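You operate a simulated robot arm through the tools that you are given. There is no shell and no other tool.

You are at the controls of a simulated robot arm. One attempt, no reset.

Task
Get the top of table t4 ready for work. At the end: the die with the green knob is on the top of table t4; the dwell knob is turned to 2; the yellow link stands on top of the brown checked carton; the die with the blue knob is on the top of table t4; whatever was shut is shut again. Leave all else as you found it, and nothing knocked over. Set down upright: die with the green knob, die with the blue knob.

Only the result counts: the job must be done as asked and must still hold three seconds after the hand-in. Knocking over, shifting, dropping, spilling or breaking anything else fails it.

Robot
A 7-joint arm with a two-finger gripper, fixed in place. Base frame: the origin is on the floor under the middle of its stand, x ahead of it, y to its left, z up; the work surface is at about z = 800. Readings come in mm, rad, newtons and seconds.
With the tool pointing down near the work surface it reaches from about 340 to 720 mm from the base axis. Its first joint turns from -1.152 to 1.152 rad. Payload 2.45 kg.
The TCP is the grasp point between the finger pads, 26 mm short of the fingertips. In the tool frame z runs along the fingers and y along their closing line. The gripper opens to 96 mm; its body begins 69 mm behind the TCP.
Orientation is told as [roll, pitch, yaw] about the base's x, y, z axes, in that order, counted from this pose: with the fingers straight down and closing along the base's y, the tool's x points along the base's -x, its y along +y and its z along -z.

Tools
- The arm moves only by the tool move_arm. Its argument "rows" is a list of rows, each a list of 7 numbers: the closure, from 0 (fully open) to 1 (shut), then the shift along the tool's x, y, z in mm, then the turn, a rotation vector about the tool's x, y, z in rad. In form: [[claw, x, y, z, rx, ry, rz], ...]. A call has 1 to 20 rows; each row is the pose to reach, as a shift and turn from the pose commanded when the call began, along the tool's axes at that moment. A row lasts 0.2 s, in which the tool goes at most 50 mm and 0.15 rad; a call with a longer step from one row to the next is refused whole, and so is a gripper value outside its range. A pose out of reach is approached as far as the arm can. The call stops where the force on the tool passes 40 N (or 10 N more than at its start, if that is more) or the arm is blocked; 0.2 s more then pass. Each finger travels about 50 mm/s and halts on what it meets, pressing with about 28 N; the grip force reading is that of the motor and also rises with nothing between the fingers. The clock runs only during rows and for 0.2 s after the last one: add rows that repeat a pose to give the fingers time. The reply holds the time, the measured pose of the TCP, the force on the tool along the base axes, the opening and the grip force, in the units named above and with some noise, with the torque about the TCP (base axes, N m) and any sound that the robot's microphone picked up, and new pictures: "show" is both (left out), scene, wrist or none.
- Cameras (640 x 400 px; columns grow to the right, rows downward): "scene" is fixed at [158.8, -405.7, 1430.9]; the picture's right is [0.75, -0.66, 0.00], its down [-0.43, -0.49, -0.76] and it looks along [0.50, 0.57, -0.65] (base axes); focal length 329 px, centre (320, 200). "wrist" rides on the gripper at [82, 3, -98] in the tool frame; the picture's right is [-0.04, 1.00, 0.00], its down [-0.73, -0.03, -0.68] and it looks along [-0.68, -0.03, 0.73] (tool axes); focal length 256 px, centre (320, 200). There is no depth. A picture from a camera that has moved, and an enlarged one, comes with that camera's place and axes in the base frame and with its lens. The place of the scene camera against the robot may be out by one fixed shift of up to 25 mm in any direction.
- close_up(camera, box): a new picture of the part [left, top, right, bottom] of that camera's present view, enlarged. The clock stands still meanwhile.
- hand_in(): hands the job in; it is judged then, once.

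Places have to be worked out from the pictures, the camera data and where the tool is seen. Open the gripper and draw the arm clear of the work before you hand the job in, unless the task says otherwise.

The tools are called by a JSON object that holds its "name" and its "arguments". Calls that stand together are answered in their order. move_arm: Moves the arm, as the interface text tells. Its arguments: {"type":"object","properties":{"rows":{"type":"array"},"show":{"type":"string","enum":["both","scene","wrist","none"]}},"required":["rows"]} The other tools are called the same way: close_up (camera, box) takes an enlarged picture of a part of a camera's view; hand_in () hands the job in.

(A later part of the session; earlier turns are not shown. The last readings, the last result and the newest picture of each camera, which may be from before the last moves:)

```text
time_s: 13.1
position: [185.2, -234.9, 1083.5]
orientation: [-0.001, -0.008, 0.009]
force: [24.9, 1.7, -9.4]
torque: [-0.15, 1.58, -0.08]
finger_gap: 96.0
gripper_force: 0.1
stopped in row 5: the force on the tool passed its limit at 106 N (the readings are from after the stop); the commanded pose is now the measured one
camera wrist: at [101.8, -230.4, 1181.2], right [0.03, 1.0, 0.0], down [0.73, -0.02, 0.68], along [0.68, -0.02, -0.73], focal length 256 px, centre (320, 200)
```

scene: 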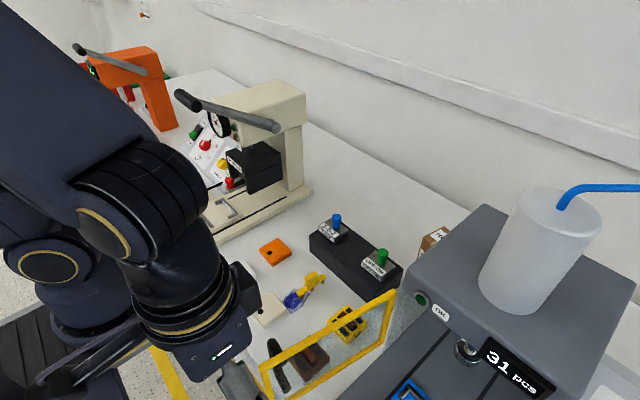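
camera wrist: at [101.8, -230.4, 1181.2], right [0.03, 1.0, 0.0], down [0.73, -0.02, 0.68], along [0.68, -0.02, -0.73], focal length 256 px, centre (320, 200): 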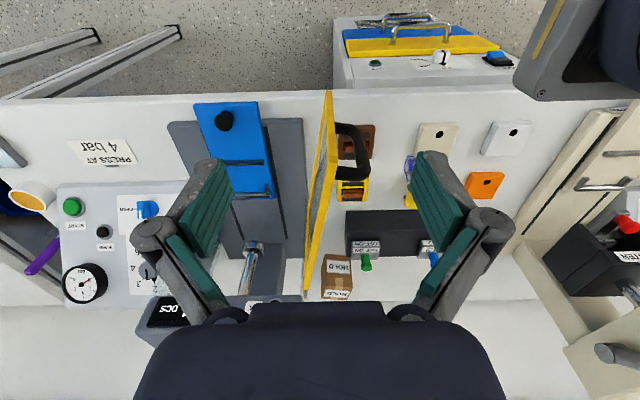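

The gripper's camera apparently touched the robot's own arm here (no objects near). I'll take the close-up now and then back off.

{"name": "close_up", "arguments": {"camera": "wrist", "box": [325, 5, 525, 105]}}

{"name": "close_up", "arguments": {"camera": "wrist", "box": [290, 230, 390, 310]}}

{"name": "close_up", "arguments": {"camera": "scene", "box": [0, 180, 260, 400]}}

```text
3.20 times, centred on (425, 55) of wrist
camera zoom: at [101.8, -230.4, 1181.2], right [0.03, 1.0, 0.0], down [0.73, -0.02, 0.68], along [0.68, -0.02, -0.73], focal length 819 px, centre (-16, 664)
```

zoom: 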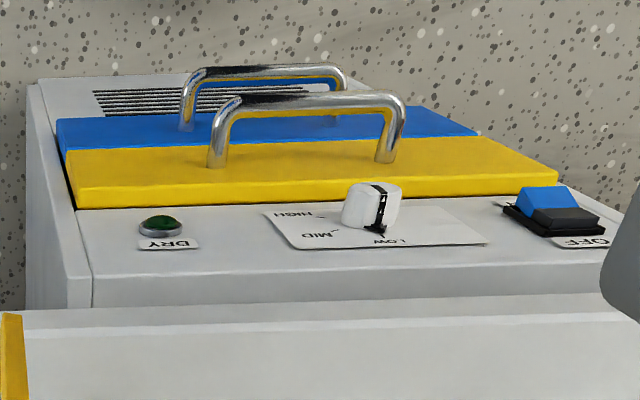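

```text
5.00 times, centred on (340, 270) of wrist
camera zoom: at [101.8, -230.4, 1181.2], right [0.03, 1.0, 0.0], down [0.73, -0.02, 0.68], along [0.68, -0.02, -0.73], focal length 1280 px, centre (220, -150)
```

zoom: 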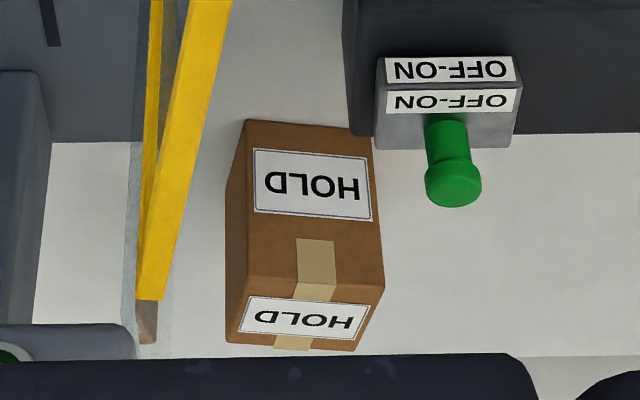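

```text
1.82 times, centred on (130, 290) of scene
camera zoom: at [159.7, -405.7, 1430.8], right [0.75, -0.66, 0.0], down [-0.43, -0.49, -0.76], along [0.5, 0.57, -0.65], focal length 598 px, centre (666, 36)
```

zoom: 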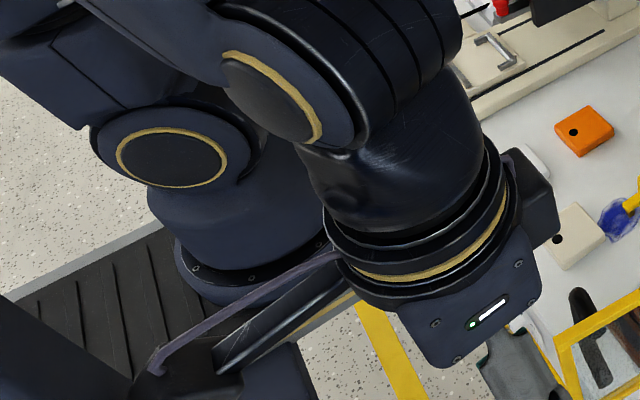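

The cabinet below is a floor-standing dryer (LOW/MID/HIGH, handles at about z=465) and well out of reach, so it is just scenery. I'll back off, rise, and look behind the grey machine on the right for another carton.

{"name": "move_arm", "arguments": {"rows": [[0, -30, 5, -20, 0, 0, 0], [0, -65, 10, -45, 0, 0, 0], [0, -100, 15, -70, 0, 0, 0.1], [0, -135, 20, -100, 0, 0, 0.2], [0, -170, 25, -125, 0, 0, 0.3], [0, -205, 30, -150, 0, 0, 0.4], [0, -225, 35, -160, 0, 0, 0.5], [0, -225, 35, -160, 0, 0, 0.5]]}}

```text
time_s: 14.9
position: [405.3, -198.1, 1244.5]
orientation: [0.0, -0.006, -0.494]
force: [0.3, 0.3, 0.3]
torque: [-0.01, 0.02, 0.02]
finger_gap: 95.7
gripper_force: 0.0
camera wrist: at [334.4, -155.9, 1341.6], right [0.51, 0.86, 0.0], down [0.63, -0.37, 0.68], along [0.59, -0.35, -0.73], focal length 256 px, centre (320, 200)
```

scene: 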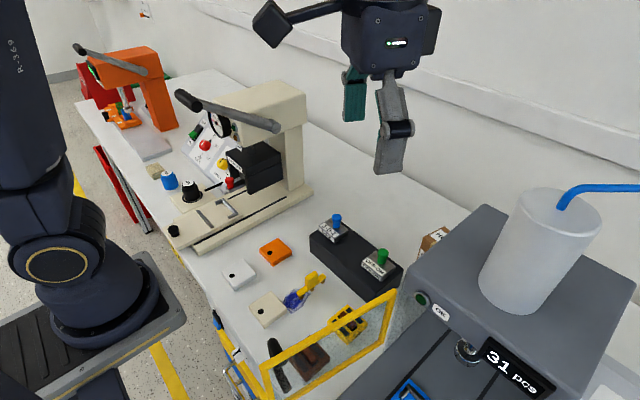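
wrist: 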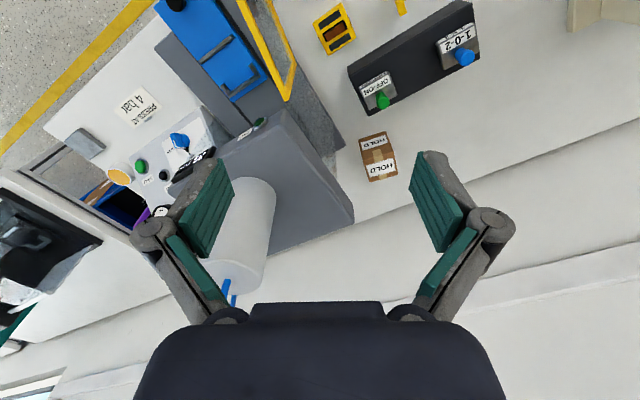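

{"name": "close_up", "arguments": {"camera": "wrist", "box": [0, 60, 240, 240]}}

{"name": "close_up", "arguments": {"camera": "wrist", "box": [300, 60, 500, 200]}}

{"name": "close_up", "arguments": {"camera": "wrist", "box": [0, 180, 260, 400]}}

```text
2.22 times, centred on (120, 150) of wrist
camera zoom: at [334.4, -155.9, 1341.6], right [0.51, 0.86, 0.0], down [0.63, -0.37, 0.68], along [0.59, -0.35, -0.73], focal length 569 px, centre (764, 311)
```

zoom: 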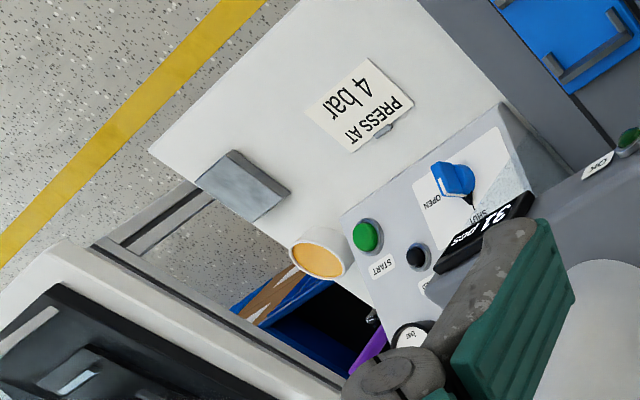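

```text
2.86 times, centred on (400, 130) of wrist
camera zoom: at [334.4, -155.9, 1341.6], right [0.51, 0.86, 0.0], down [0.63, -0.37, 0.68], along [0.59, -0.35, -0.73], focal length 731 px, centre (91, 400)
```

zoom: 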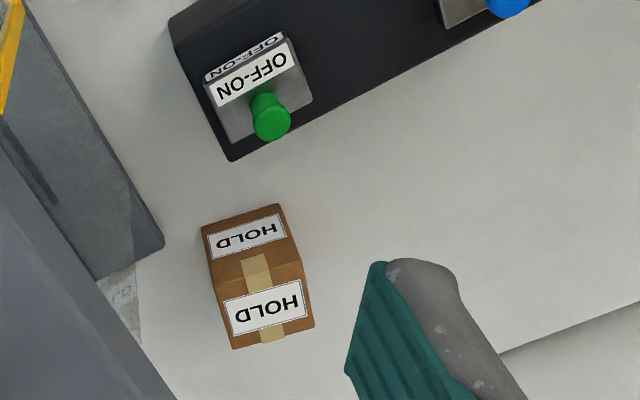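

```text
1.82 times, centred on (130, 290) of wrist
camera zoom: at [334.4, -155.9, 1341.6], right [0.51, 0.86, 0.0], down [0.63, -0.37, 0.68], along [0.59, -0.35, -0.73], focal length 465 px, centre (666, 36)
```

zoom: 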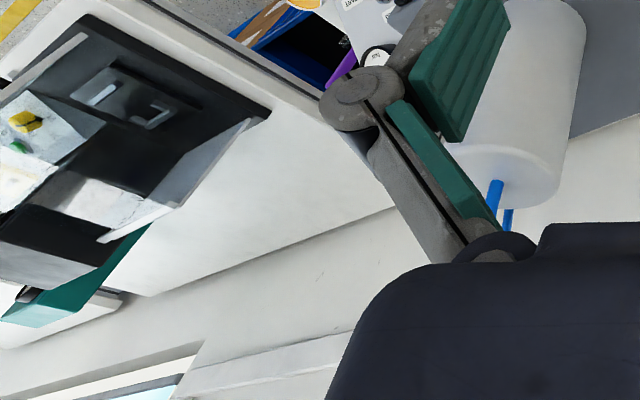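

No other carton behind the grey machine. I'll now look to the back left, behind the cream machine's column.

{"name": "move_arm", "arguments": {"rows": [[0, 10, 23, 0, 0, 0, -0.13], [0, 20, 46, 0, 0, 0, -0.26], [0, 30, 69, 0, 0, 0, -0.39], [0, 41, 92, 0, 0, 0, -0.52], [0, 51, 115, 0, 0, 0, -0.65], [0, 61, 138, 0, 0, 0, -0.78], [0, 71, 161, 0, 0, 0, -0.91], [0, 82, 183, 0, 0, 0, -1.04], [0, 82, 183, 0, 0, 0, -1.04]], "show": "wrist"}}

```text
time_s: 16.9
position: [420.2, 3.0, 1242.5]
orientation: [-0.004, -0.002, 0.549]
force: [0.3, -0.2, -0.2]
torque: [0.0, 0.02, 0.02]
finger_gap: 96.2
gripper_force: 0.1
camera wrist: at [348.7, -35.8, 1340.8], right [-0.49, 0.87, 0.0], down [0.64, 0.36, 0.68], along [0.6, 0.33, -0.73], focal length 256 px, centre (320, 200)
```

wrist: 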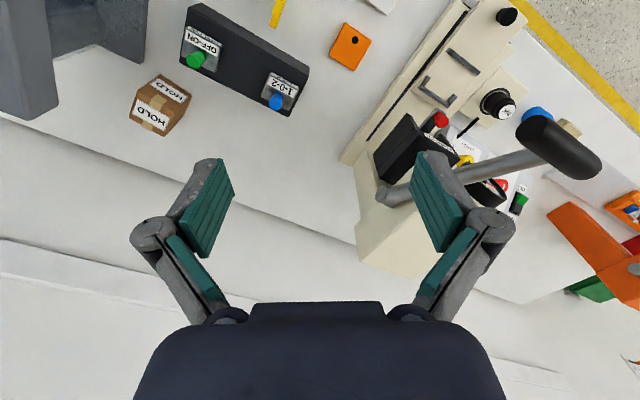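

{"name": "close_up", "arguments": {"camera": "wrist", "box": [110, 60, 220, 150]}}

{"name": "close_up", "arguments": {"camera": "wrist", "box": [340, 60, 640, 310]}}

{"name": "close_up", "arguments": {"camera": "scene", "box": [130, 140, 230, 220]}}

```text
4.44 times, centred on (165, 105) of wrist
camera zoom: at [348.7, -35.8, 1340.8], right [-0.49, 0.87, 0.0], down [0.64, 0.36, 0.68], along [0.6, 0.33, -0.73], focal length 1138 px, centre (1009, 622)
```

zoom: 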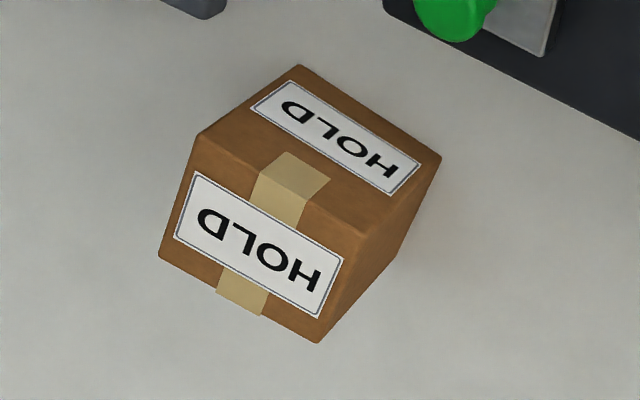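

```text
1.60 times, centred on (490, 185) of wrist
camera zoom: at [348.7, -35.8, 1340.8], right [-0.49, 0.87, 0.0], down [0.64, 0.36, 0.68], along [0.6, 0.33, -0.73], focal length 410 px, centre (48, 224)
```

zoom: 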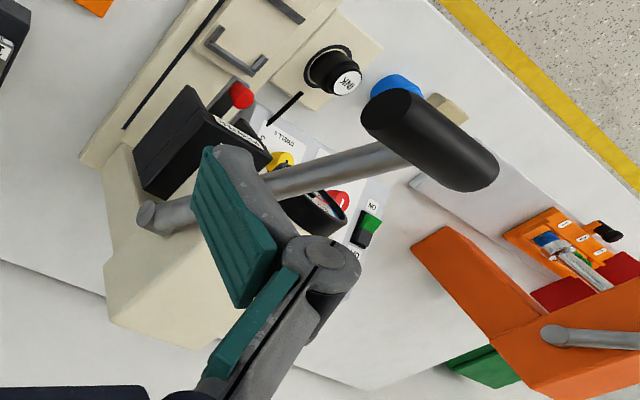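

```text
5.00 times, centred on (180, 180) of scene
camera zoom: at [158.8, -405.7, 1430.9], right [0.75, -0.66, 0.0], down [-0.43, -0.49, -0.76], along [0.5, 0.57, -0.65], focal length 1644 px, centre (1020, 300)
```

zoom: 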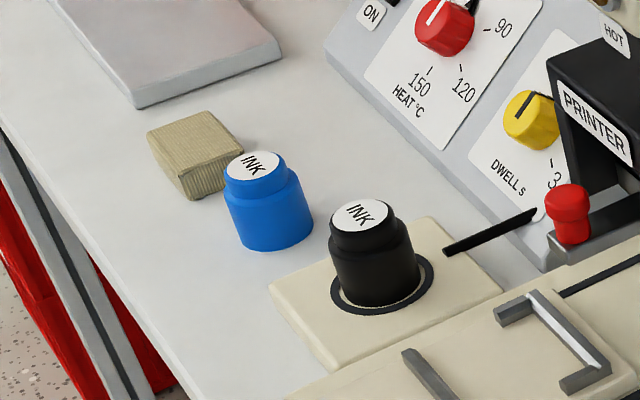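

Only the HOLD carton is visible so far. I'll check the black block for lid seams, the printer hood, and other possible containers.

{"name": "close_up", "arguments": {"camera": "scene", "box": [300, 200, 410, 300]}}

{"name": "close_up", "arguments": {"camera": "wrist", "box": [170, 0, 320, 120]}}

{"name": "close_up", "arguments": {"camera": "scene", "box": [210, 120, 320, 220]}}

{"name": "close_up", "arguments": {"camera": "scene", "box": [380, 330, 500, 400]}}

{"name": "close_up", "arguments": {"camera": "wrist", "box": [0, 0, 170, 130]}}

```text
4.00 times, centred on (355, 250) of scene
camera zoom: at [158.8, -405.7, 1430.9], right [0.75, -0.66, 0.0], down [-0.43, -0.49, -0.76], along [0.5, 0.57, -0.65], focal length 1315 px, centre (180, 0)
```

zoom: 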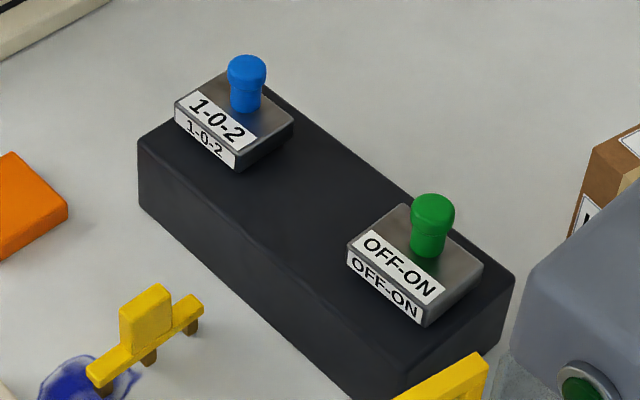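

```text
3.33 times, centred on (245, 60) of wrist
camera zoom: at [348.7, -35.8, 1340.8], right [-0.49, 0.87, 0.0], down [0.64, 0.36, 0.68], along [0.6, 0.33, -0.73], focal length 853 px, centre (570, 667)
```

zoom: 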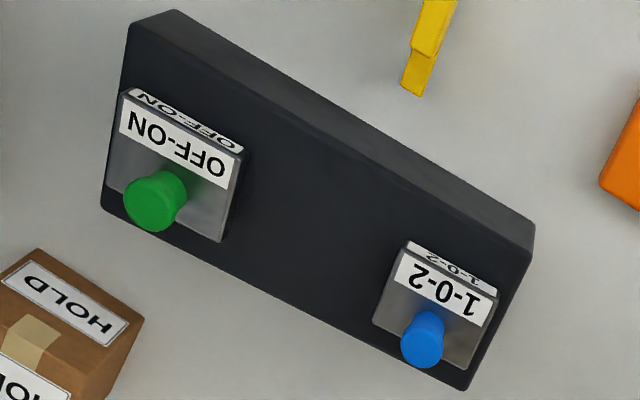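

```text
4.00 times, centred on (265, 170) of scene
camera zoom: at [158.8, -405.7, 1430.9], right [0.75, -0.66, 0.0], down [-0.43, -0.49, -0.76], along [0.5, 0.57, -0.65], focal length 1315 px, centre (540, 320)
```

zoom: 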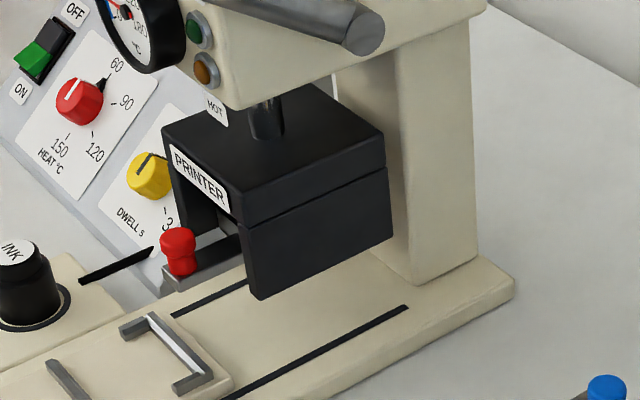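

```text
5.33 times, centred on (440, 365) of scene
camera zoom: at [158.8, -405.7, 1430.9], right [0.75, -0.66, 0.0], down [-0.43, -0.49, -0.76], along [0.5, 0.57, -0.65], focal length 1753 px, centre (-320, -680)
```

zoom: 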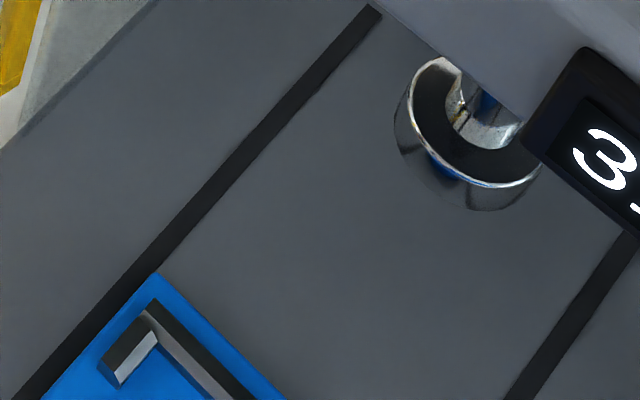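

```text
3.08 times, centred on (85, 65) of wrist
camera zoom: at [348.7, -35.8, 1340.8], right [-0.49, 0.87, 0.0], down [0.64, 0.36, 0.68], along [0.6, 0.33, -0.73], focal length 788 px, centre (1043, 615)
```

zoom: 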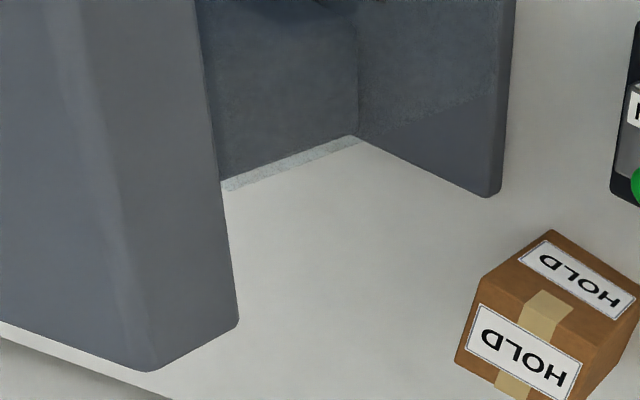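

The only brown carton within reach is the one with the HOLD labels. I'll move closer to it to measure it and see its other sides.

{"name": "move_arm", "arguments": {"rows": [[0, -5.6, -29, 27, 0, 0, 0.08], [0, -11.3, -58, 54, 0, 0, 0.16], [0, -16.9, -87, 81, 0, 0, 0.235], [0, -22.6, -116, 108, 0, 0, 0.315], [0, -28.2, -145, 135, 0, 0, 0.39], [0, -33.9, -174, 162, 0, 0, 0.47], [0, -39.5, -203.6, 190, 0, 0, 0.549], [0, -39.5, -203.6, 190, 0, 0, 0.549]]}}

```text
time_s: 18.7
position: [563.6, -149.5, 1052.7]
orientation: [-0.002, -0.005, -0.004]
force: [-0.2, -0.2, 0.6]
torque: [-0.01, -0.01, 0.02]
finger_gap: 96.0
gripper_force: 0.0
camera wrist: at [481.0, -144.8, 1149.8], right [0.04, 1.0, 0.0], down [0.73, -0.03, 0.68], along [0.68, -0.03, -0.73], focal length 256 px, centre (320, 200)
```

scene: 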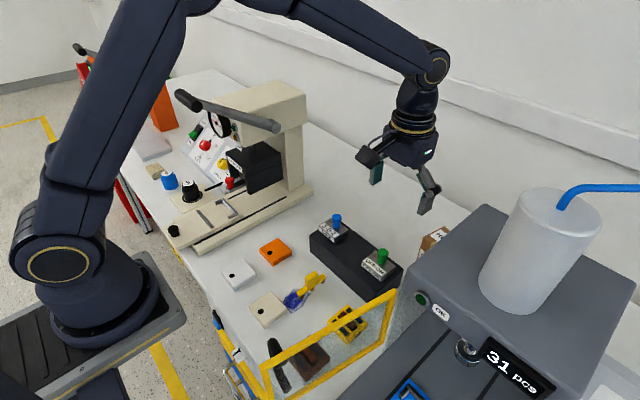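
wrist: 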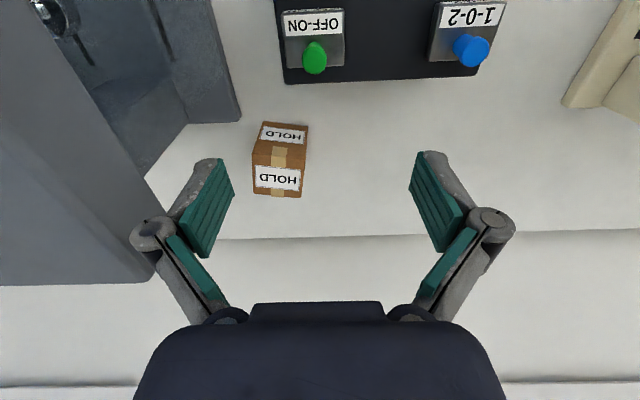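

{"name": "close_up", "arguments": {"camera": "wrist", "box": [230, 110, 330, 210]}}

{"name": "close_up", "arguments": {"camera": "wrist", "box": [240, 0, 520, 120]}}

```text
4.00 times, centred on (280, 160) of wrist
camera zoom: at [481.0, -144.8, 1149.8], right [0.04, 1.0, 0.0], down [0.73, -0.03, 0.68], along [0.68, -0.03, -0.73], focal length 1024 px, centre (480, 360)
```

zoom: 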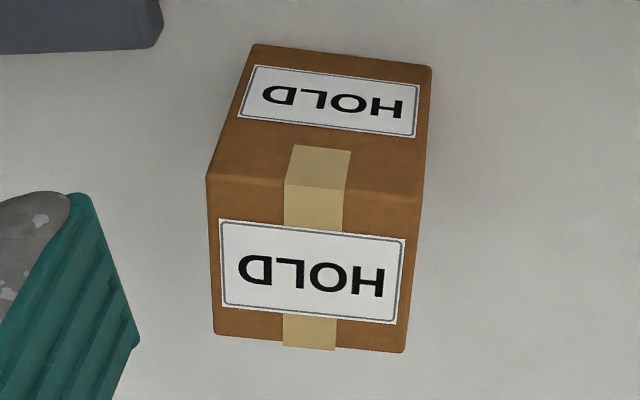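

```text
2.29 times, centred on (380, 60) of wrist
camera zoom: at [481.0, -144.8, 1149.8], right [0.04, 1.0, 0.0], down [0.73, -0.03, 0.68], along [0.68, -0.03, -0.73], focal length 585 px, centre (183, 520)
```

zoom: 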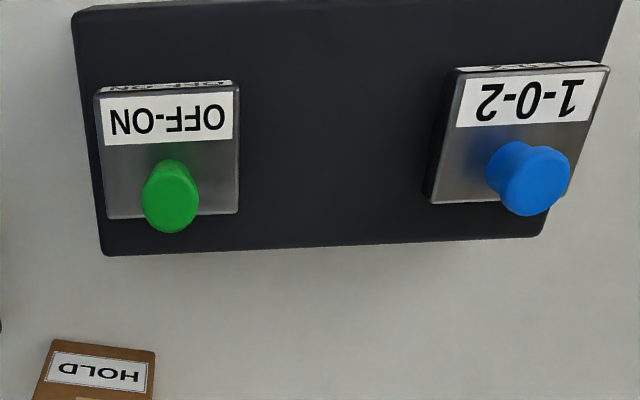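

The carton's visible faces read HOLD. Before deciding, I'll look at the one remaining unseen area, behind the grey machine's control panel on the right, staying high and close to the base, away from the tank.

{"name": "move_arm", "arguments": {"rows": [[0, 20, 0, -42, 0, 0, 0], [0, 45, 0, -82, 0, 0, 0], [0, 72, 0, -120, 0, 0, 0], [0, 100, 0, -158, 0, 0, 0], [0, 130, 0, -195, 0, 0, 0], [0, 160, -30, -195, 0, 0.05, 0], [0, 190, -65, -195, 0, 0.1, 0], [0, 215, -105, -195, 0, 0.15, 0], [0, 235, -145, -195, 0, 0.2, 0], [0, 240, -190, -195, 0, 0.28, 0], [0, 240, -235, -195, 0, 0.36, 0], [0, 240, -235, -195, 0, 0.4, 0]]}}

```text
time_s: 21.3
position: [319.6, -385.7, 1248.6]
orientation: [0.0, 0.398, -0.005]
force: [0.2, -1.2, -0.6]
torque: [0.01, 0.01, 0.0]
finger_gap: 96.2
gripper_force: 0.0
camera wrist: at [280.7, -380.7, 1370.9], right [0.04, 1.0, -0.02], down [0.94, -0.03, 0.34], along [0.34, -0.03, -0.94], focal length 256 px, centre (320, 200)
```

scene: 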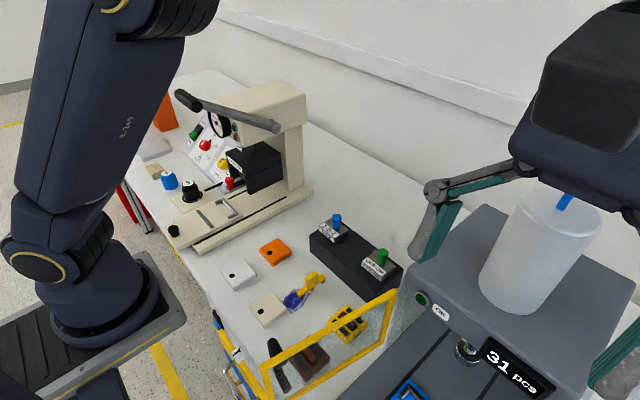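
wrist: 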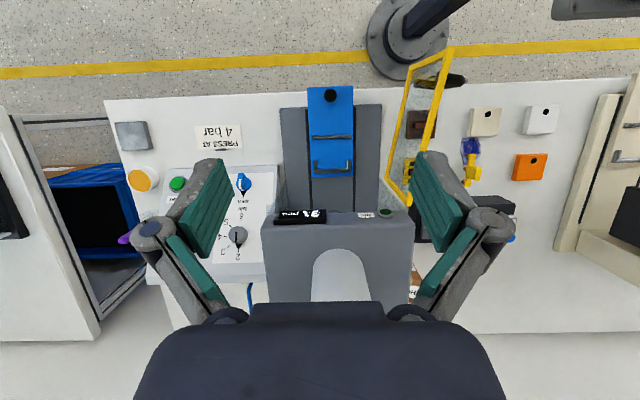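

{"name": "close_up", "arguments": {"camera": "wrist", "box": [0, 90, 300, 300]}}

{"name": "close_up", "arguments": {"camera": "wrist", "box": [260, 60, 480, 240]}}

{"name": "close_up", "arguments": {"camera": "wrist", "box": [380, 180, 540, 310]}}

```text
1.90 times, centred on (150, 195) of wrist
camera zoom: at [280.7, -380.7, 1370.9], right [0.04, 1.0, -0.02], down [0.94, -0.03, 0.34], along [0.34, -0.03, -0.94], focal length 488 px, centre (644, 210)
```

zoom: 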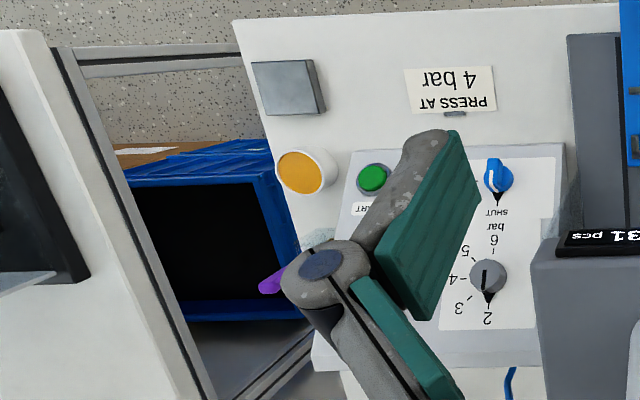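

```text
2.22 times, centred on (370, 150) of wrist
camera zoom: at [280.7, -380.7, 1370.9], right [0.04, 1.0, -0.02], down [0.94, -0.03, 0.34], along [0.34, -0.03, -0.94], focal length 569 px, centre (209, 311)
```

zoom: 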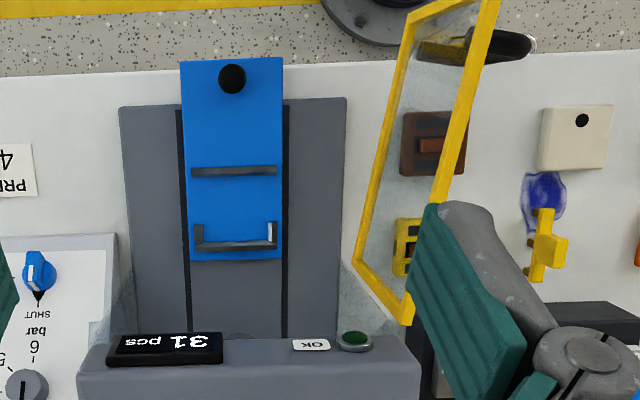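

```text
3.08 times, centred on (460, 245) of wrist
camera zoom: at [280.7, -380.7, 1370.9], right [0.04, 1.0, -0.02], down [0.94, -0.03, 0.34], along [0.34, -0.03, -0.94], focal length 788 px, centre (-111, 62)
```

zoom: 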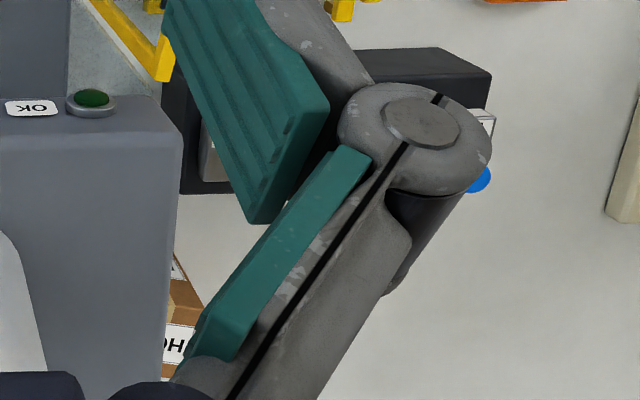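

Nothing else there. The HOLD carton is the only carton on T4. I'll go to the control console on the left, high over the lever, to do the dwell knob first and look closely at that side.

{"name": "move_arm", "arguments": {"rows": [[0, -1.3, 46, -5, 0, 0, 0], [0, -2.6, 92, -10, 0, 0, 0], [0, -3.8, 138, -15, 0, 0, 0], [0, -5.1, 184, -18, 0, 0, 0], [0, -6.4, 231, -20, 0, 0, 0], [0, -7.7, 277, -22, 0, 0, 0], [0, -9, 323, -24, 0, 0, 0], [0, -10.2, 369, -25, 0, 0, 0], [0, -11.5, 415, -25, 0, 0, 0], [0, -12.8, 462, -25, 0, 0, 0], [0, -14, 508, -25, 0, 0, 0], [0, -15.3, 554, -25, 0, 0, 0], [0, -16.6, 600, -25, 0, 0, 0], [0, -18, 646, -25, 0, -0.05, 0], [0, -19.2, 692, -25, 0, -0.15, 0], [0, -20.5, 738, -25, 0, -0.25, 0], [0, -21.8, 785, -25, 0, -0.35, 0], [0, -21.8, 800, -25, 0, -0.398, 0]], "show": "wrist"}}

```text
time_s: 25.1
position: [351.6, 411.5, 1264.1]
orientation: [-0.001, -0.006, -0.003]
force: [0.1, 0.2, 0.5]
torque: [0.02, -0.01, 0.0]
finger_gap: 95.9
gripper_force: 0.0
camera wrist: at [269.2, 416.8, 1361.8], right [0.04, 1.0, 0.0], down [0.73, -0.03, 0.68], along [0.68, -0.03, -0.73], focal length 256 px, centre (320, 200)
```

wrist: 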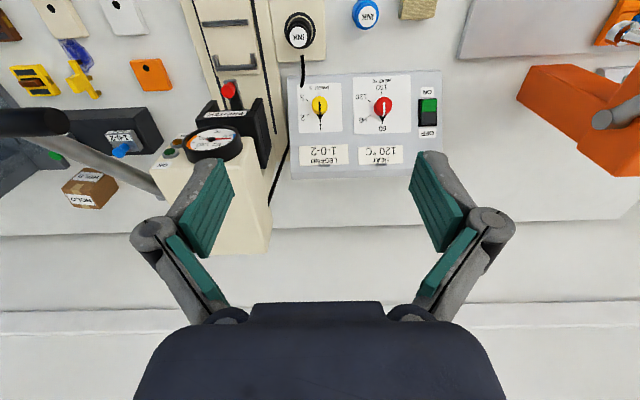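

Head's +y face is at about y≈308. I'll descend at y≈430 for a nearer look at the console.

{"name": "move_arm", "arguments": {"rows": [[0, -10, 10, 40, 0, 0, 0], [0, -20, 18, 85, 0, 0, 0], [0, -30, 18, 130, 0, 0, 0], [0, -40, 18, 175, 0, 0, 0], [0, -40, 18, 190, 0, 0, 0], [0, -40, 18, 190, 0, 0, 0]]}}

```text
time_s: 26.5
position: [387.5, 430.0, 1073.8]
orientation: [-0.002, -0.003, -0.003]
force: [0.1, -0.7, 0.5]
torque: [0.0, -0.03, -0.03]
finger_gap: 95.7
gripper_force: 0.1
camera wrist: at [306.0, 435.1, 1170.6], right [0.04, 1.0, 0.0], down [0.73, -0.03, 0.68], along [0.68, -0.03, -0.73], focal length 256 px, centre (320, 200)
```

scene: 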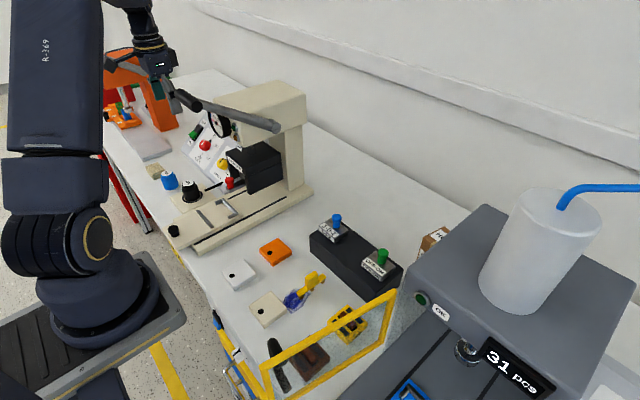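
wrist: 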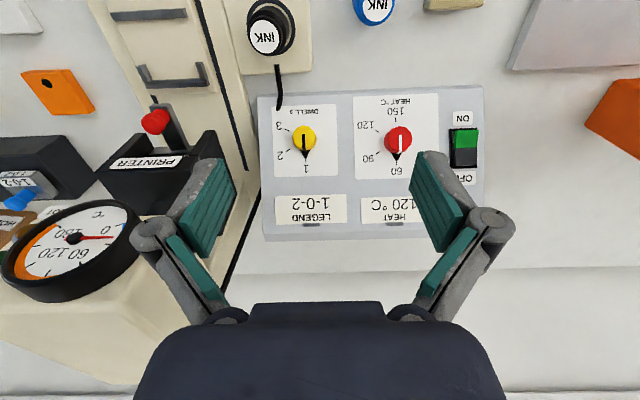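

{"name": "close_up", "arguments": {"camera": "wrist", "box": [255, 80, 415, 180]}}

{"name": "close_up", "arguments": {"camera": "wrist", "box": [380, 0, 500, 75]}}

{"name": "close_up", "arguments": {"camera": "wrist", "box": [90, 60, 330, 250]}}

```text
4.00 times, centred on (335, 130) of wrist
camera zoom: at [306.0, 435.1, 1170.6], right [0.04, 1.0, 0.0], down [0.73, -0.03, 0.68], along [0.68, -0.03, -0.73], focal length 1024 px, centre (260, 480)
```

zoom: 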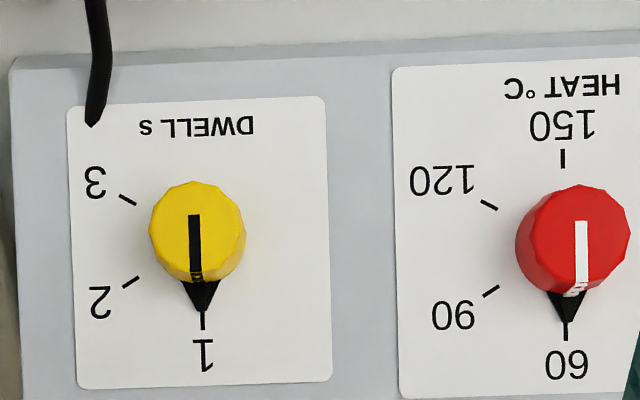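

```text
5.33 times, centred on (440, 38) of wrist
camera zoom: at [306.0, 435.1, 1170.6], right [0.04, 1.0, 0.0], down [0.73, -0.03, 0.68], along [0.68, -0.03, -0.73], focal length 1365 px, centre (-320, 1067)
```

zoom: 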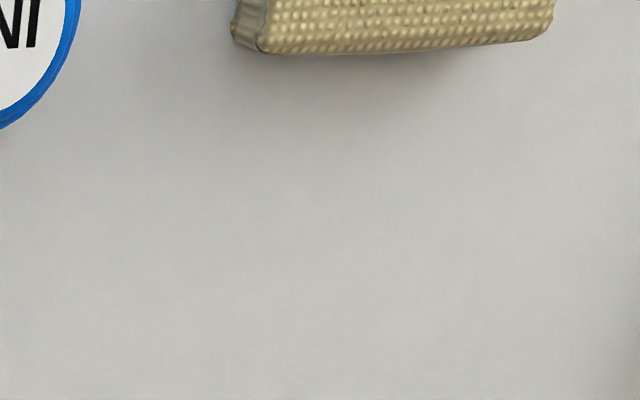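

```text
2.11 times, centred on (210, 155) of wrist
camera zoom: at [306.0, 435.1, 1170.6], right [0.04, 1.0, 0.0], down [0.73, -0.03, 0.68], along [0.68, -0.03, -0.73], focal length 539 px, centre (552, 295)
```

zoom: 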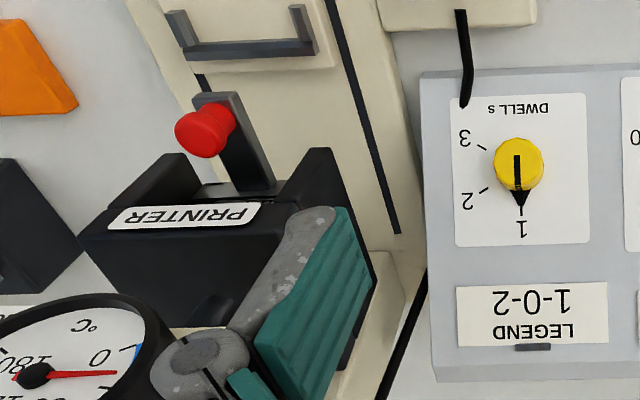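

The tan block is just a woven pad. The panel tilts about 41°, with its normal close to the camera axis, and the dwell knob (about 29 mm wide, about 16 mm tall) is near (476,406,866). I'll tilt the tool to the panel normal at a standoff of about 110 mm.

{"name": "move_arm", "arguments": {"rows": [[0, -3, -5, 24, 0, -0.142, 0], [0, -6.5, -10, 48, 0, -0.284, 0], [0, -10, -15, 72, 0, -0.426, 0], [0, -13, -20, 95, 0, -0.568, 0], [0, -16.5, -24, 119, 0, -0.71, 0], [0, -16.5, -24, 119, 0, -0.71, 0]]}}

```text
time_s: 27.9
position: [408.3, 407.3, 954.7]
orientation: [-0.002, -0.716, -0.002]
force: [0.4, 0.4, 0.5]
torque: [0.01, 0.0, 0.0]
finger_gap: 95.9
gripper_force: 0.1
camera wrist: at [281.8, 412.0, 975.0], right [0.03, 1.0, 0.02], down [0.11, -0.03, 0.99], along [0.99, -0.03, -0.11], focal length 256 px, centre (320, 200)
```

scene: 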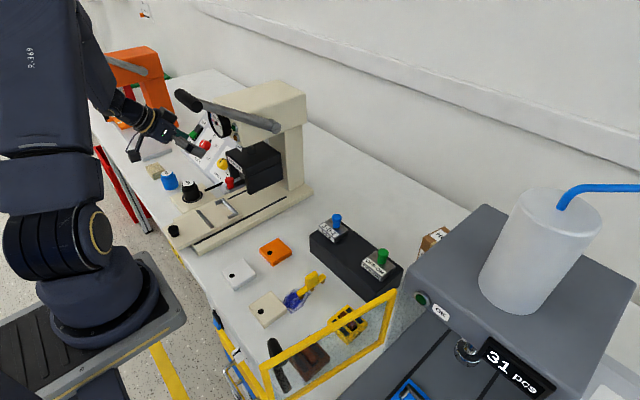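
wrist: 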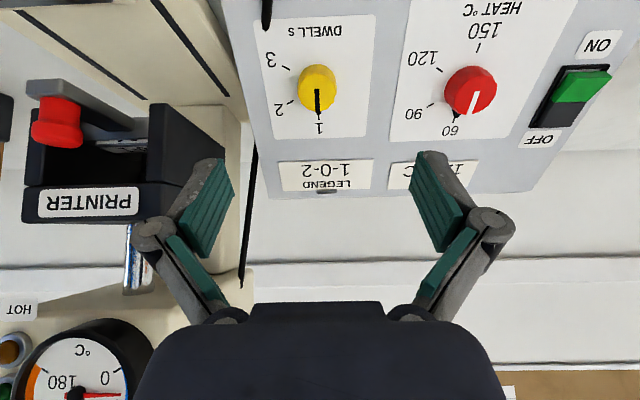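

{"name": "close_up", "arguments": {"camera": "wrist", "box": [240, 0, 400, 200]}}

{"name": "close_up", "arguments": {"camera": "scene", "box": [120, 80, 260, 210]}}

```text
2.00 times, centred on (320, 100) of wrist
camera zoom: at [281.8, 412.0, 975.0], right [0.03, 1.0, 0.02], down [0.11, -0.03, 0.99], along [0.99, -0.03, -0.11], focal length 512 px, centre (320, 400)
```

zoom: 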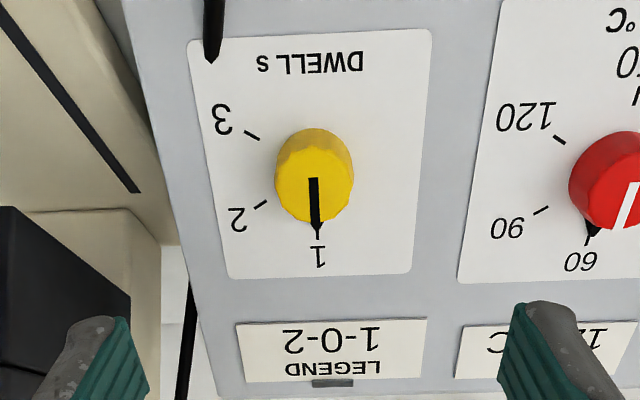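

```text
3.08 times, centred on (190, 145) of scene
camera zoom: at [158.8, -405.7, 1430.9], right [0.75, -0.66, 0.0], down [-0.43, -0.49, -0.76], along [0.5, 0.57, -0.65], focal length 1011 px, centre (720, 369)
```

zoom: 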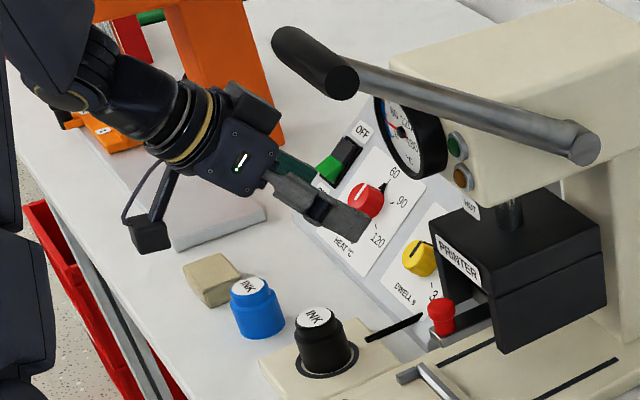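

From two views the knob's face centre is at about (474,407,869.5) and the base at about (487,406,855), with a panel tilt of about 41° matching my pitch. I'll shift 6 mm to line up the axis and roll +60° about the tool axis, so the camera swings to the clear side.

{"name": "move_arm", "arguments": {"rows": [[0, 2, 0, 0, 0, 0, 0.15], [0, 4, 0, 0, 0, 0, 0.3], [0, 6.2, 0, 0, 0, 0, 0.45], [0, 6.2, 0, 0, 0, 0, 0.6], [0, 6.2, 0, 0, 0, 0, 0.75], [0, 6.2, 0, 0, 0, 0, 0.9], [0, 6.2, 0, 0, 0, 0, 1.05], [0, 6.2, 0, 0, 0, 0, 1.05]]}}

```text
time_s: 29.7
position: [440.2, 430.8, 983.8]
orientation: [0.632, -0.334, -1.161]
force: [-0.1, 0.4, -0.1]
torque: [0.01, -0.03, 0.02]
finger_gap: 95.9
gripper_force: 0.1
out of reach, approached as far as the arm can: row 6, 7, 8
camera wrist: at [348.6, 505.0, 1033.2], right [0.68, 0.46, 0.57], down [-0.18, -0.65, 0.74], along [0.71, -0.61, -0.35], focal length 256 px, centre (320, 200)
```

scene: 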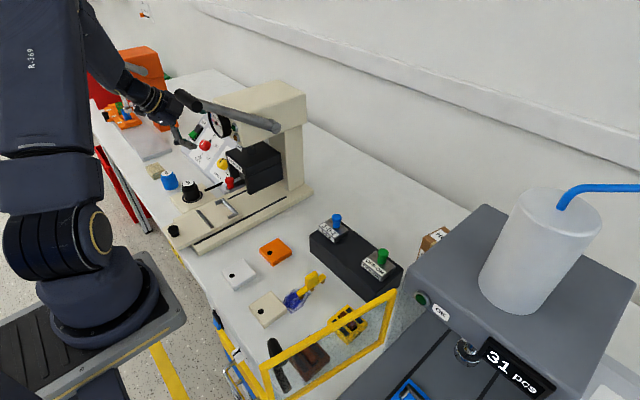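
wrist: 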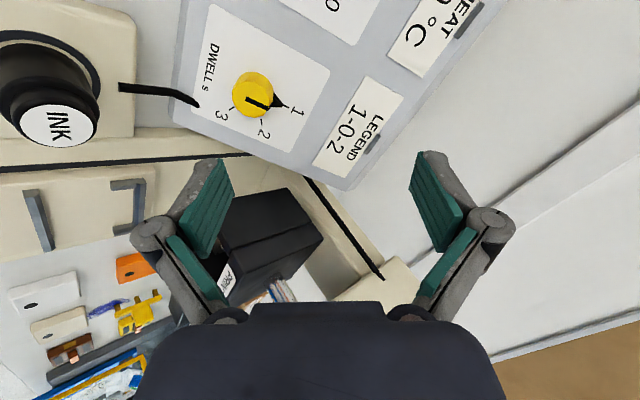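

The roll hits a joint limit near +0.8 rad (the tool drifted off position but touched nothing). The other direction should have more range, so I'll first roll back and see where I am.

{"name": "move_arm", "arguments": {"rows": [[0, 0, 0, 0, 0, 0, -0.15], [0, 0, 0, 0, 0, 0, -0.3], [0, 0, 0, 0, 0, 0, -0.45], [0, 0, 0, 0, 0, 0, -0.6], [0, 0, 0, 0, 0, 0, -0.75], [0, 0, 0, 0, 0, 0, -0.9], [0, 0, 0, 0, 0, 0, -1.05], [0, 0, 0, 0, 0, 0, -1.05]], "show": "none"}}

```text
time_s: 31.5
position: [443.9, 428.8, 982.9]
orientation: [-0.003, -0.712, 0.002]
force: [-0.8, 0.3, 0.8]
torque: [0.03, 0.01, 0.0]
finger_gap: 95.9
gripper_force: 0.0
```

The commanded pose follows the achieved one, good. Now I'll move a bit away from the machine and roll in the negative direction (first −2.1 rad).

{"name": "move_arm", "arguments": {"rows": [[0, 8, 16, -25, 0, 0, 0], [0, 15.6, 31, -49, 0, 0, -0.1], [0, 15.6, 31, -49, 0, 0, -0.25], [0, 15.6, 31, -49, 0, 0, -0.4], [0, 15.6, 31, -49, 0, 0, -0.55], [0, 15.6, 31, -49, 0, 0, -0.7], [0, 15.6, 31, -49, 0, 0, -0.85], [0, 15.6, 31, -49, 0, 0, -1.0], [0, 15.6, 31, -49, 0, 0, -1.15], [0, 15.6, 31, -49, 0, 0, -1.3], [0, 15.6, 31, -49, 0, 0, -1.45], [0, 15.6, 31, -49, 0, 0, -1.6], [0, 15.6, 31, -49, 0, 0, -1.75], [0, 15.6, 31, -49, 0, 0, -1.9], [0, 15.6, 31, -49, 0, 0, -2.05], [0, 15.6, 31, -49, 0, 0, -2.05]]}}

```text
time_s: 34.9
position: [399.0, 459.9, 1009.5]
orientation: [-0.652, 0.31, 1.943]
force: [0.6, 0.3, 0.3]
torque: [-0.02, 0.0, -0.01]
finger_gap: 96.3
gripper_force: 0.0
camera wrist: at [360.3, 388.0, 1106.9], right [-0.69, -0.43, -0.59], down [-0.68, 0.67, 0.31], along [0.26, 0.61, -0.75], focal length 256 px, centre (320, 200)
```

scene: 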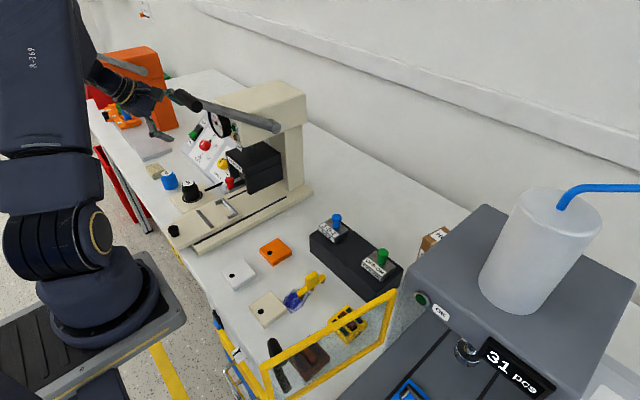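
wrist: 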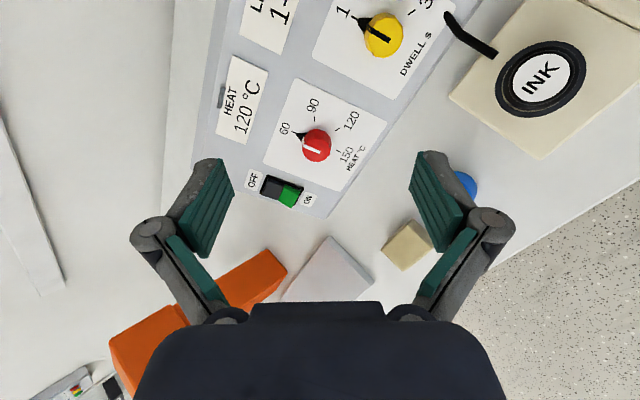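

The roll is fine to −2.05. Continuing to about −4.0 rad.

{"name": "move_arm", "arguments": {"rows": [[0, 0, 0, 0, 0, 0, -0.15], [0, 0, 0, 0, 0, 0, -0.3], [0, 0, 0, 0, 0, 0, -0.45], [0, 0, 0, 0, 0, 0, -0.6], [0, 0, 0, 0, 0, 0, -0.75], [0, 0, 0, 0, 0, 0, -0.9], [0, 0, 0, 0, 0, 0, -1.05], [0, 0, 0, 0, 0, 0, -1.2], [0, 0, 0, 0, 0, 0, -1.35], [0, 0, 0, 0, 0, 0, -1.5], [0, 0, 0, 0, 0, 0, -1.65], [0, 0, 0, 0, 0, 0, -1.8], [0, 0, 0, 0, 0, 0, -1.9], [0, 0, 0, 0, 0, 0, -1.9]]}}

```text
time_s: 37.9
position: [398.1, 459.5, 1009.9]
orientation: [0.561, 0.465, -2.198]
force: [-0.2, -0.8, -0.2]
torque: [0.01, -0.03, -0.03]
finger_gap: 95.6
gripper_force: 0.0
camera wrist: at [378.7, 518.2, 1122.1], right [0.52, -0.72, 0.46], down [-0.84, -0.51, 0.17], along [0.11, -0.47, -0.87], focal length 256 px, centre (320, 200)
```

scene: 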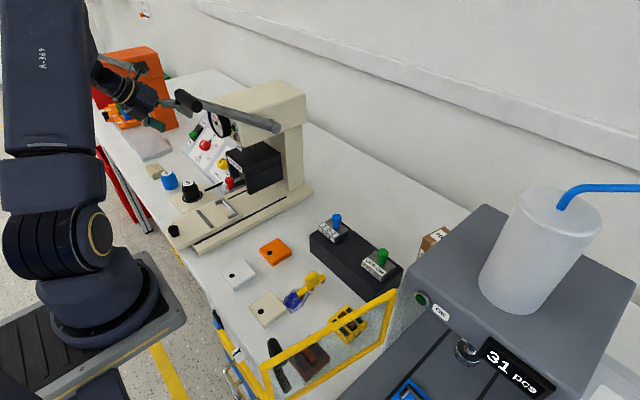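
wrist: 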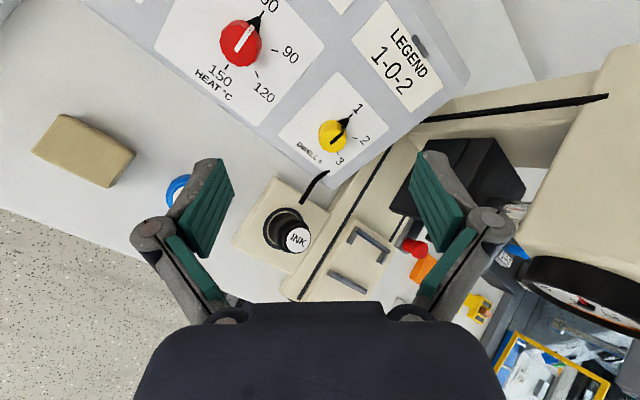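

Roll −3.95 reached. I'll enlarge the knob here for a third triangulation.

{"name": "close_up", "arguments": {"camera": "wrist", "box": [260, 70, 420, 200]}}

```text
3.08 times, centred on (340, 135) of wrist
camera zoom: at [378.7, 518.2, 1122.1], right [0.52, -0.72, 0.46], down [-0.84, -0.51, 0.17], along [0.11, -0.47, -0.87], focal length 788 px, centre (258, 400)
```

zoom: 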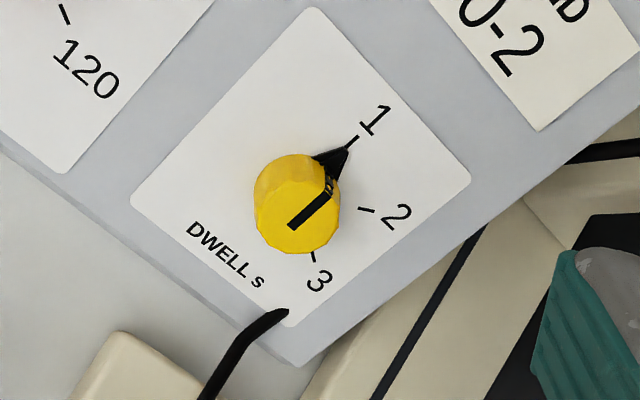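

Three views agree on the knob face centre (474,407,869.5). I'll align the tool axis at about 76 mm standoff and partly close the fingers to about 50 mm.

{"name": "move_arm", "arguments": {"rows": [[0.2, -20, 4, 26, 0, 0, 0], [0.4, -41, 7.5, 53, 0, 0, 0], [0.48, -61.9, 11.2, 80, 0, 0, 0], [0.48, -61.9, 11.2, 80, 0, 0, 0]]}}

```text
time_s: 38.9
position: [422.8, 408.1, 928.7]
orientation: [0.561, 0.468, -2.198]
force: [0.5, 0.4, 0.8]
torque: [-0.01, 0.01, -0.01]
finger_gap: 50.2
gripper_force: 0.1
camera wrist: at [402.3, 466.2, 1040.8], right [0.52, -0.72, 0.46], down [-0.84, -0.51, 0.17], along [0.11, -0.47, -0.87], focal length 256 px, centre (320, 200)
```

scene: 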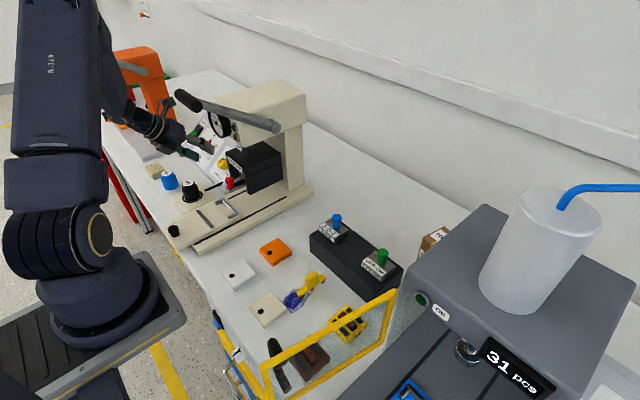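
wrist: 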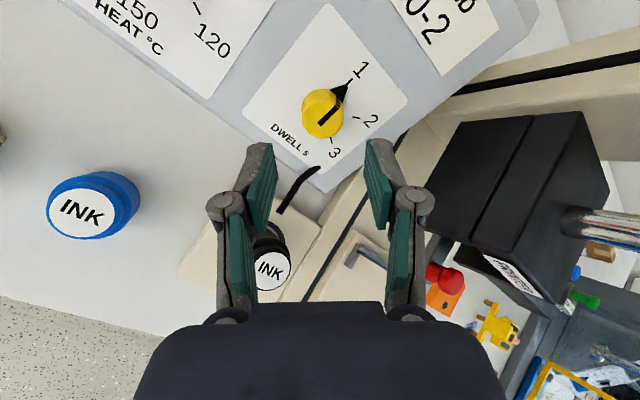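

The knob sits exactly on the tool axis in the picture. I'll advance 65 mm along the axis so that the pads straddle the knob by about 13 mm.

{"name": "move_arm", "arguments": {"rows": [[0.48, 0.8, -0.5, 20, 0, 0, 0], [0.48, 0.8, -0.5, 38, 0, 0, 0], [0.48, 0.8, -0.5, 50, 0, 0, 0], [0.48, 0.8, -0.5, 58, 0, 0, 0], [0.48, 0.8, -0.5, 64, 0, 0, 0], [0.48, 0.8, -0.5, 64, 0, 0, 0]]}}

```text
time_s: 40.3
position: [465.4, 406.7, 879.4]
orientation: [0.561, 0.468, -2.199]
force: [-0.4, -0.2, 0.0]
torque: [-0.01, -0.01, -0.02]
finger_gap: 49.7
gripper_force: 0.0
camera wrist: at [444.9, 465.6, 991.8], right [0.52, -0.72, 0.46], down [-0.84, -0.51, 0.17], along [0.11, -0.47, -0.87], focal length 256 px, centre (320, 200)
```

scene: 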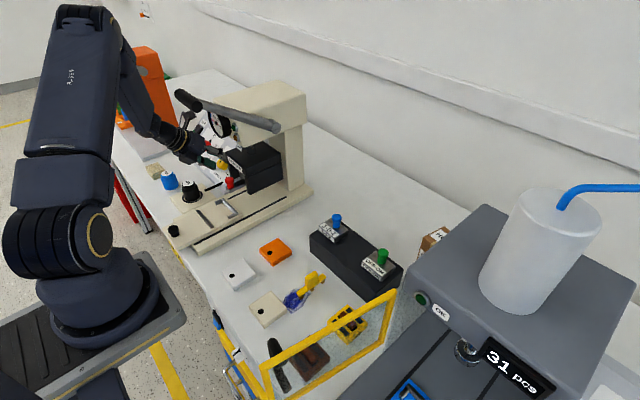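
wrist: 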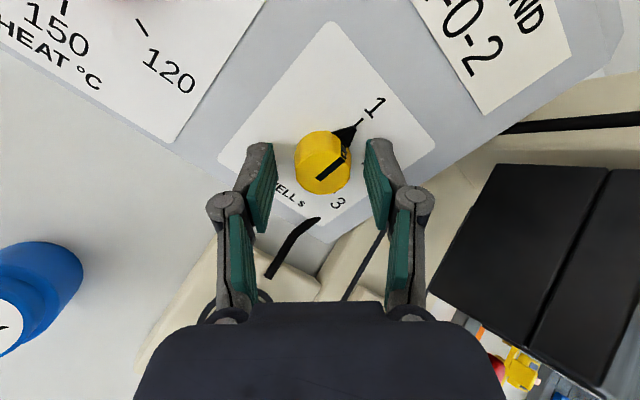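

{"name": "close_up", "arguments": {"camera": "wrist", "box": [230, 100, 410, 230]}}

{"name": "close_up", "arguments": {"camera": "scene", "box": [160, 110, 260, 200]}}

```text
3.08 times, centred on (320, 165) of wrist
camera zoom: at [444.9, 465.6, 991.8], right [0.52, -0.72, 0.46], down [-0.84, -0.51, 0.17], along [0.11, -0.47, -0.87], focal length 788 px, centre (320, 308)
```

zoom: 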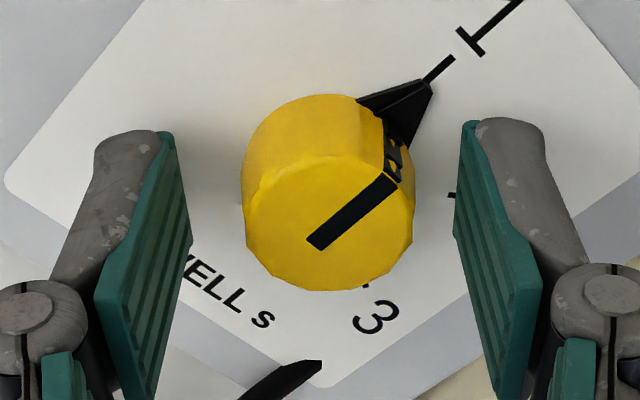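

```text
4.44 times, centred on (210, 155) of scene
camera zoom: at [158.8, -405.7, 1430.9], right [0.75, -0.66, 0.0], down [-0.43, -0.49, -0.76], along [0.5, 0.57, -0.65], focal length 1461 px, centre (809, 400)
```

zoom: 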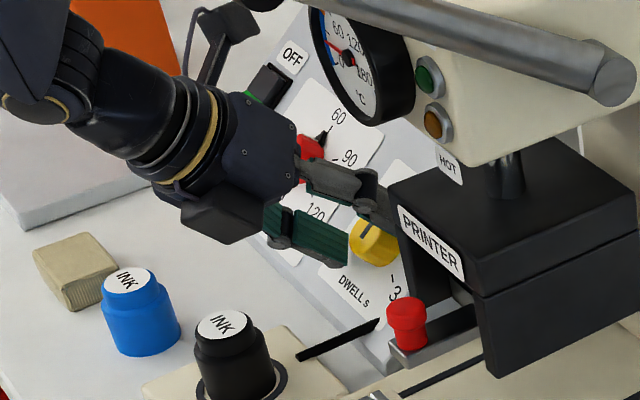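

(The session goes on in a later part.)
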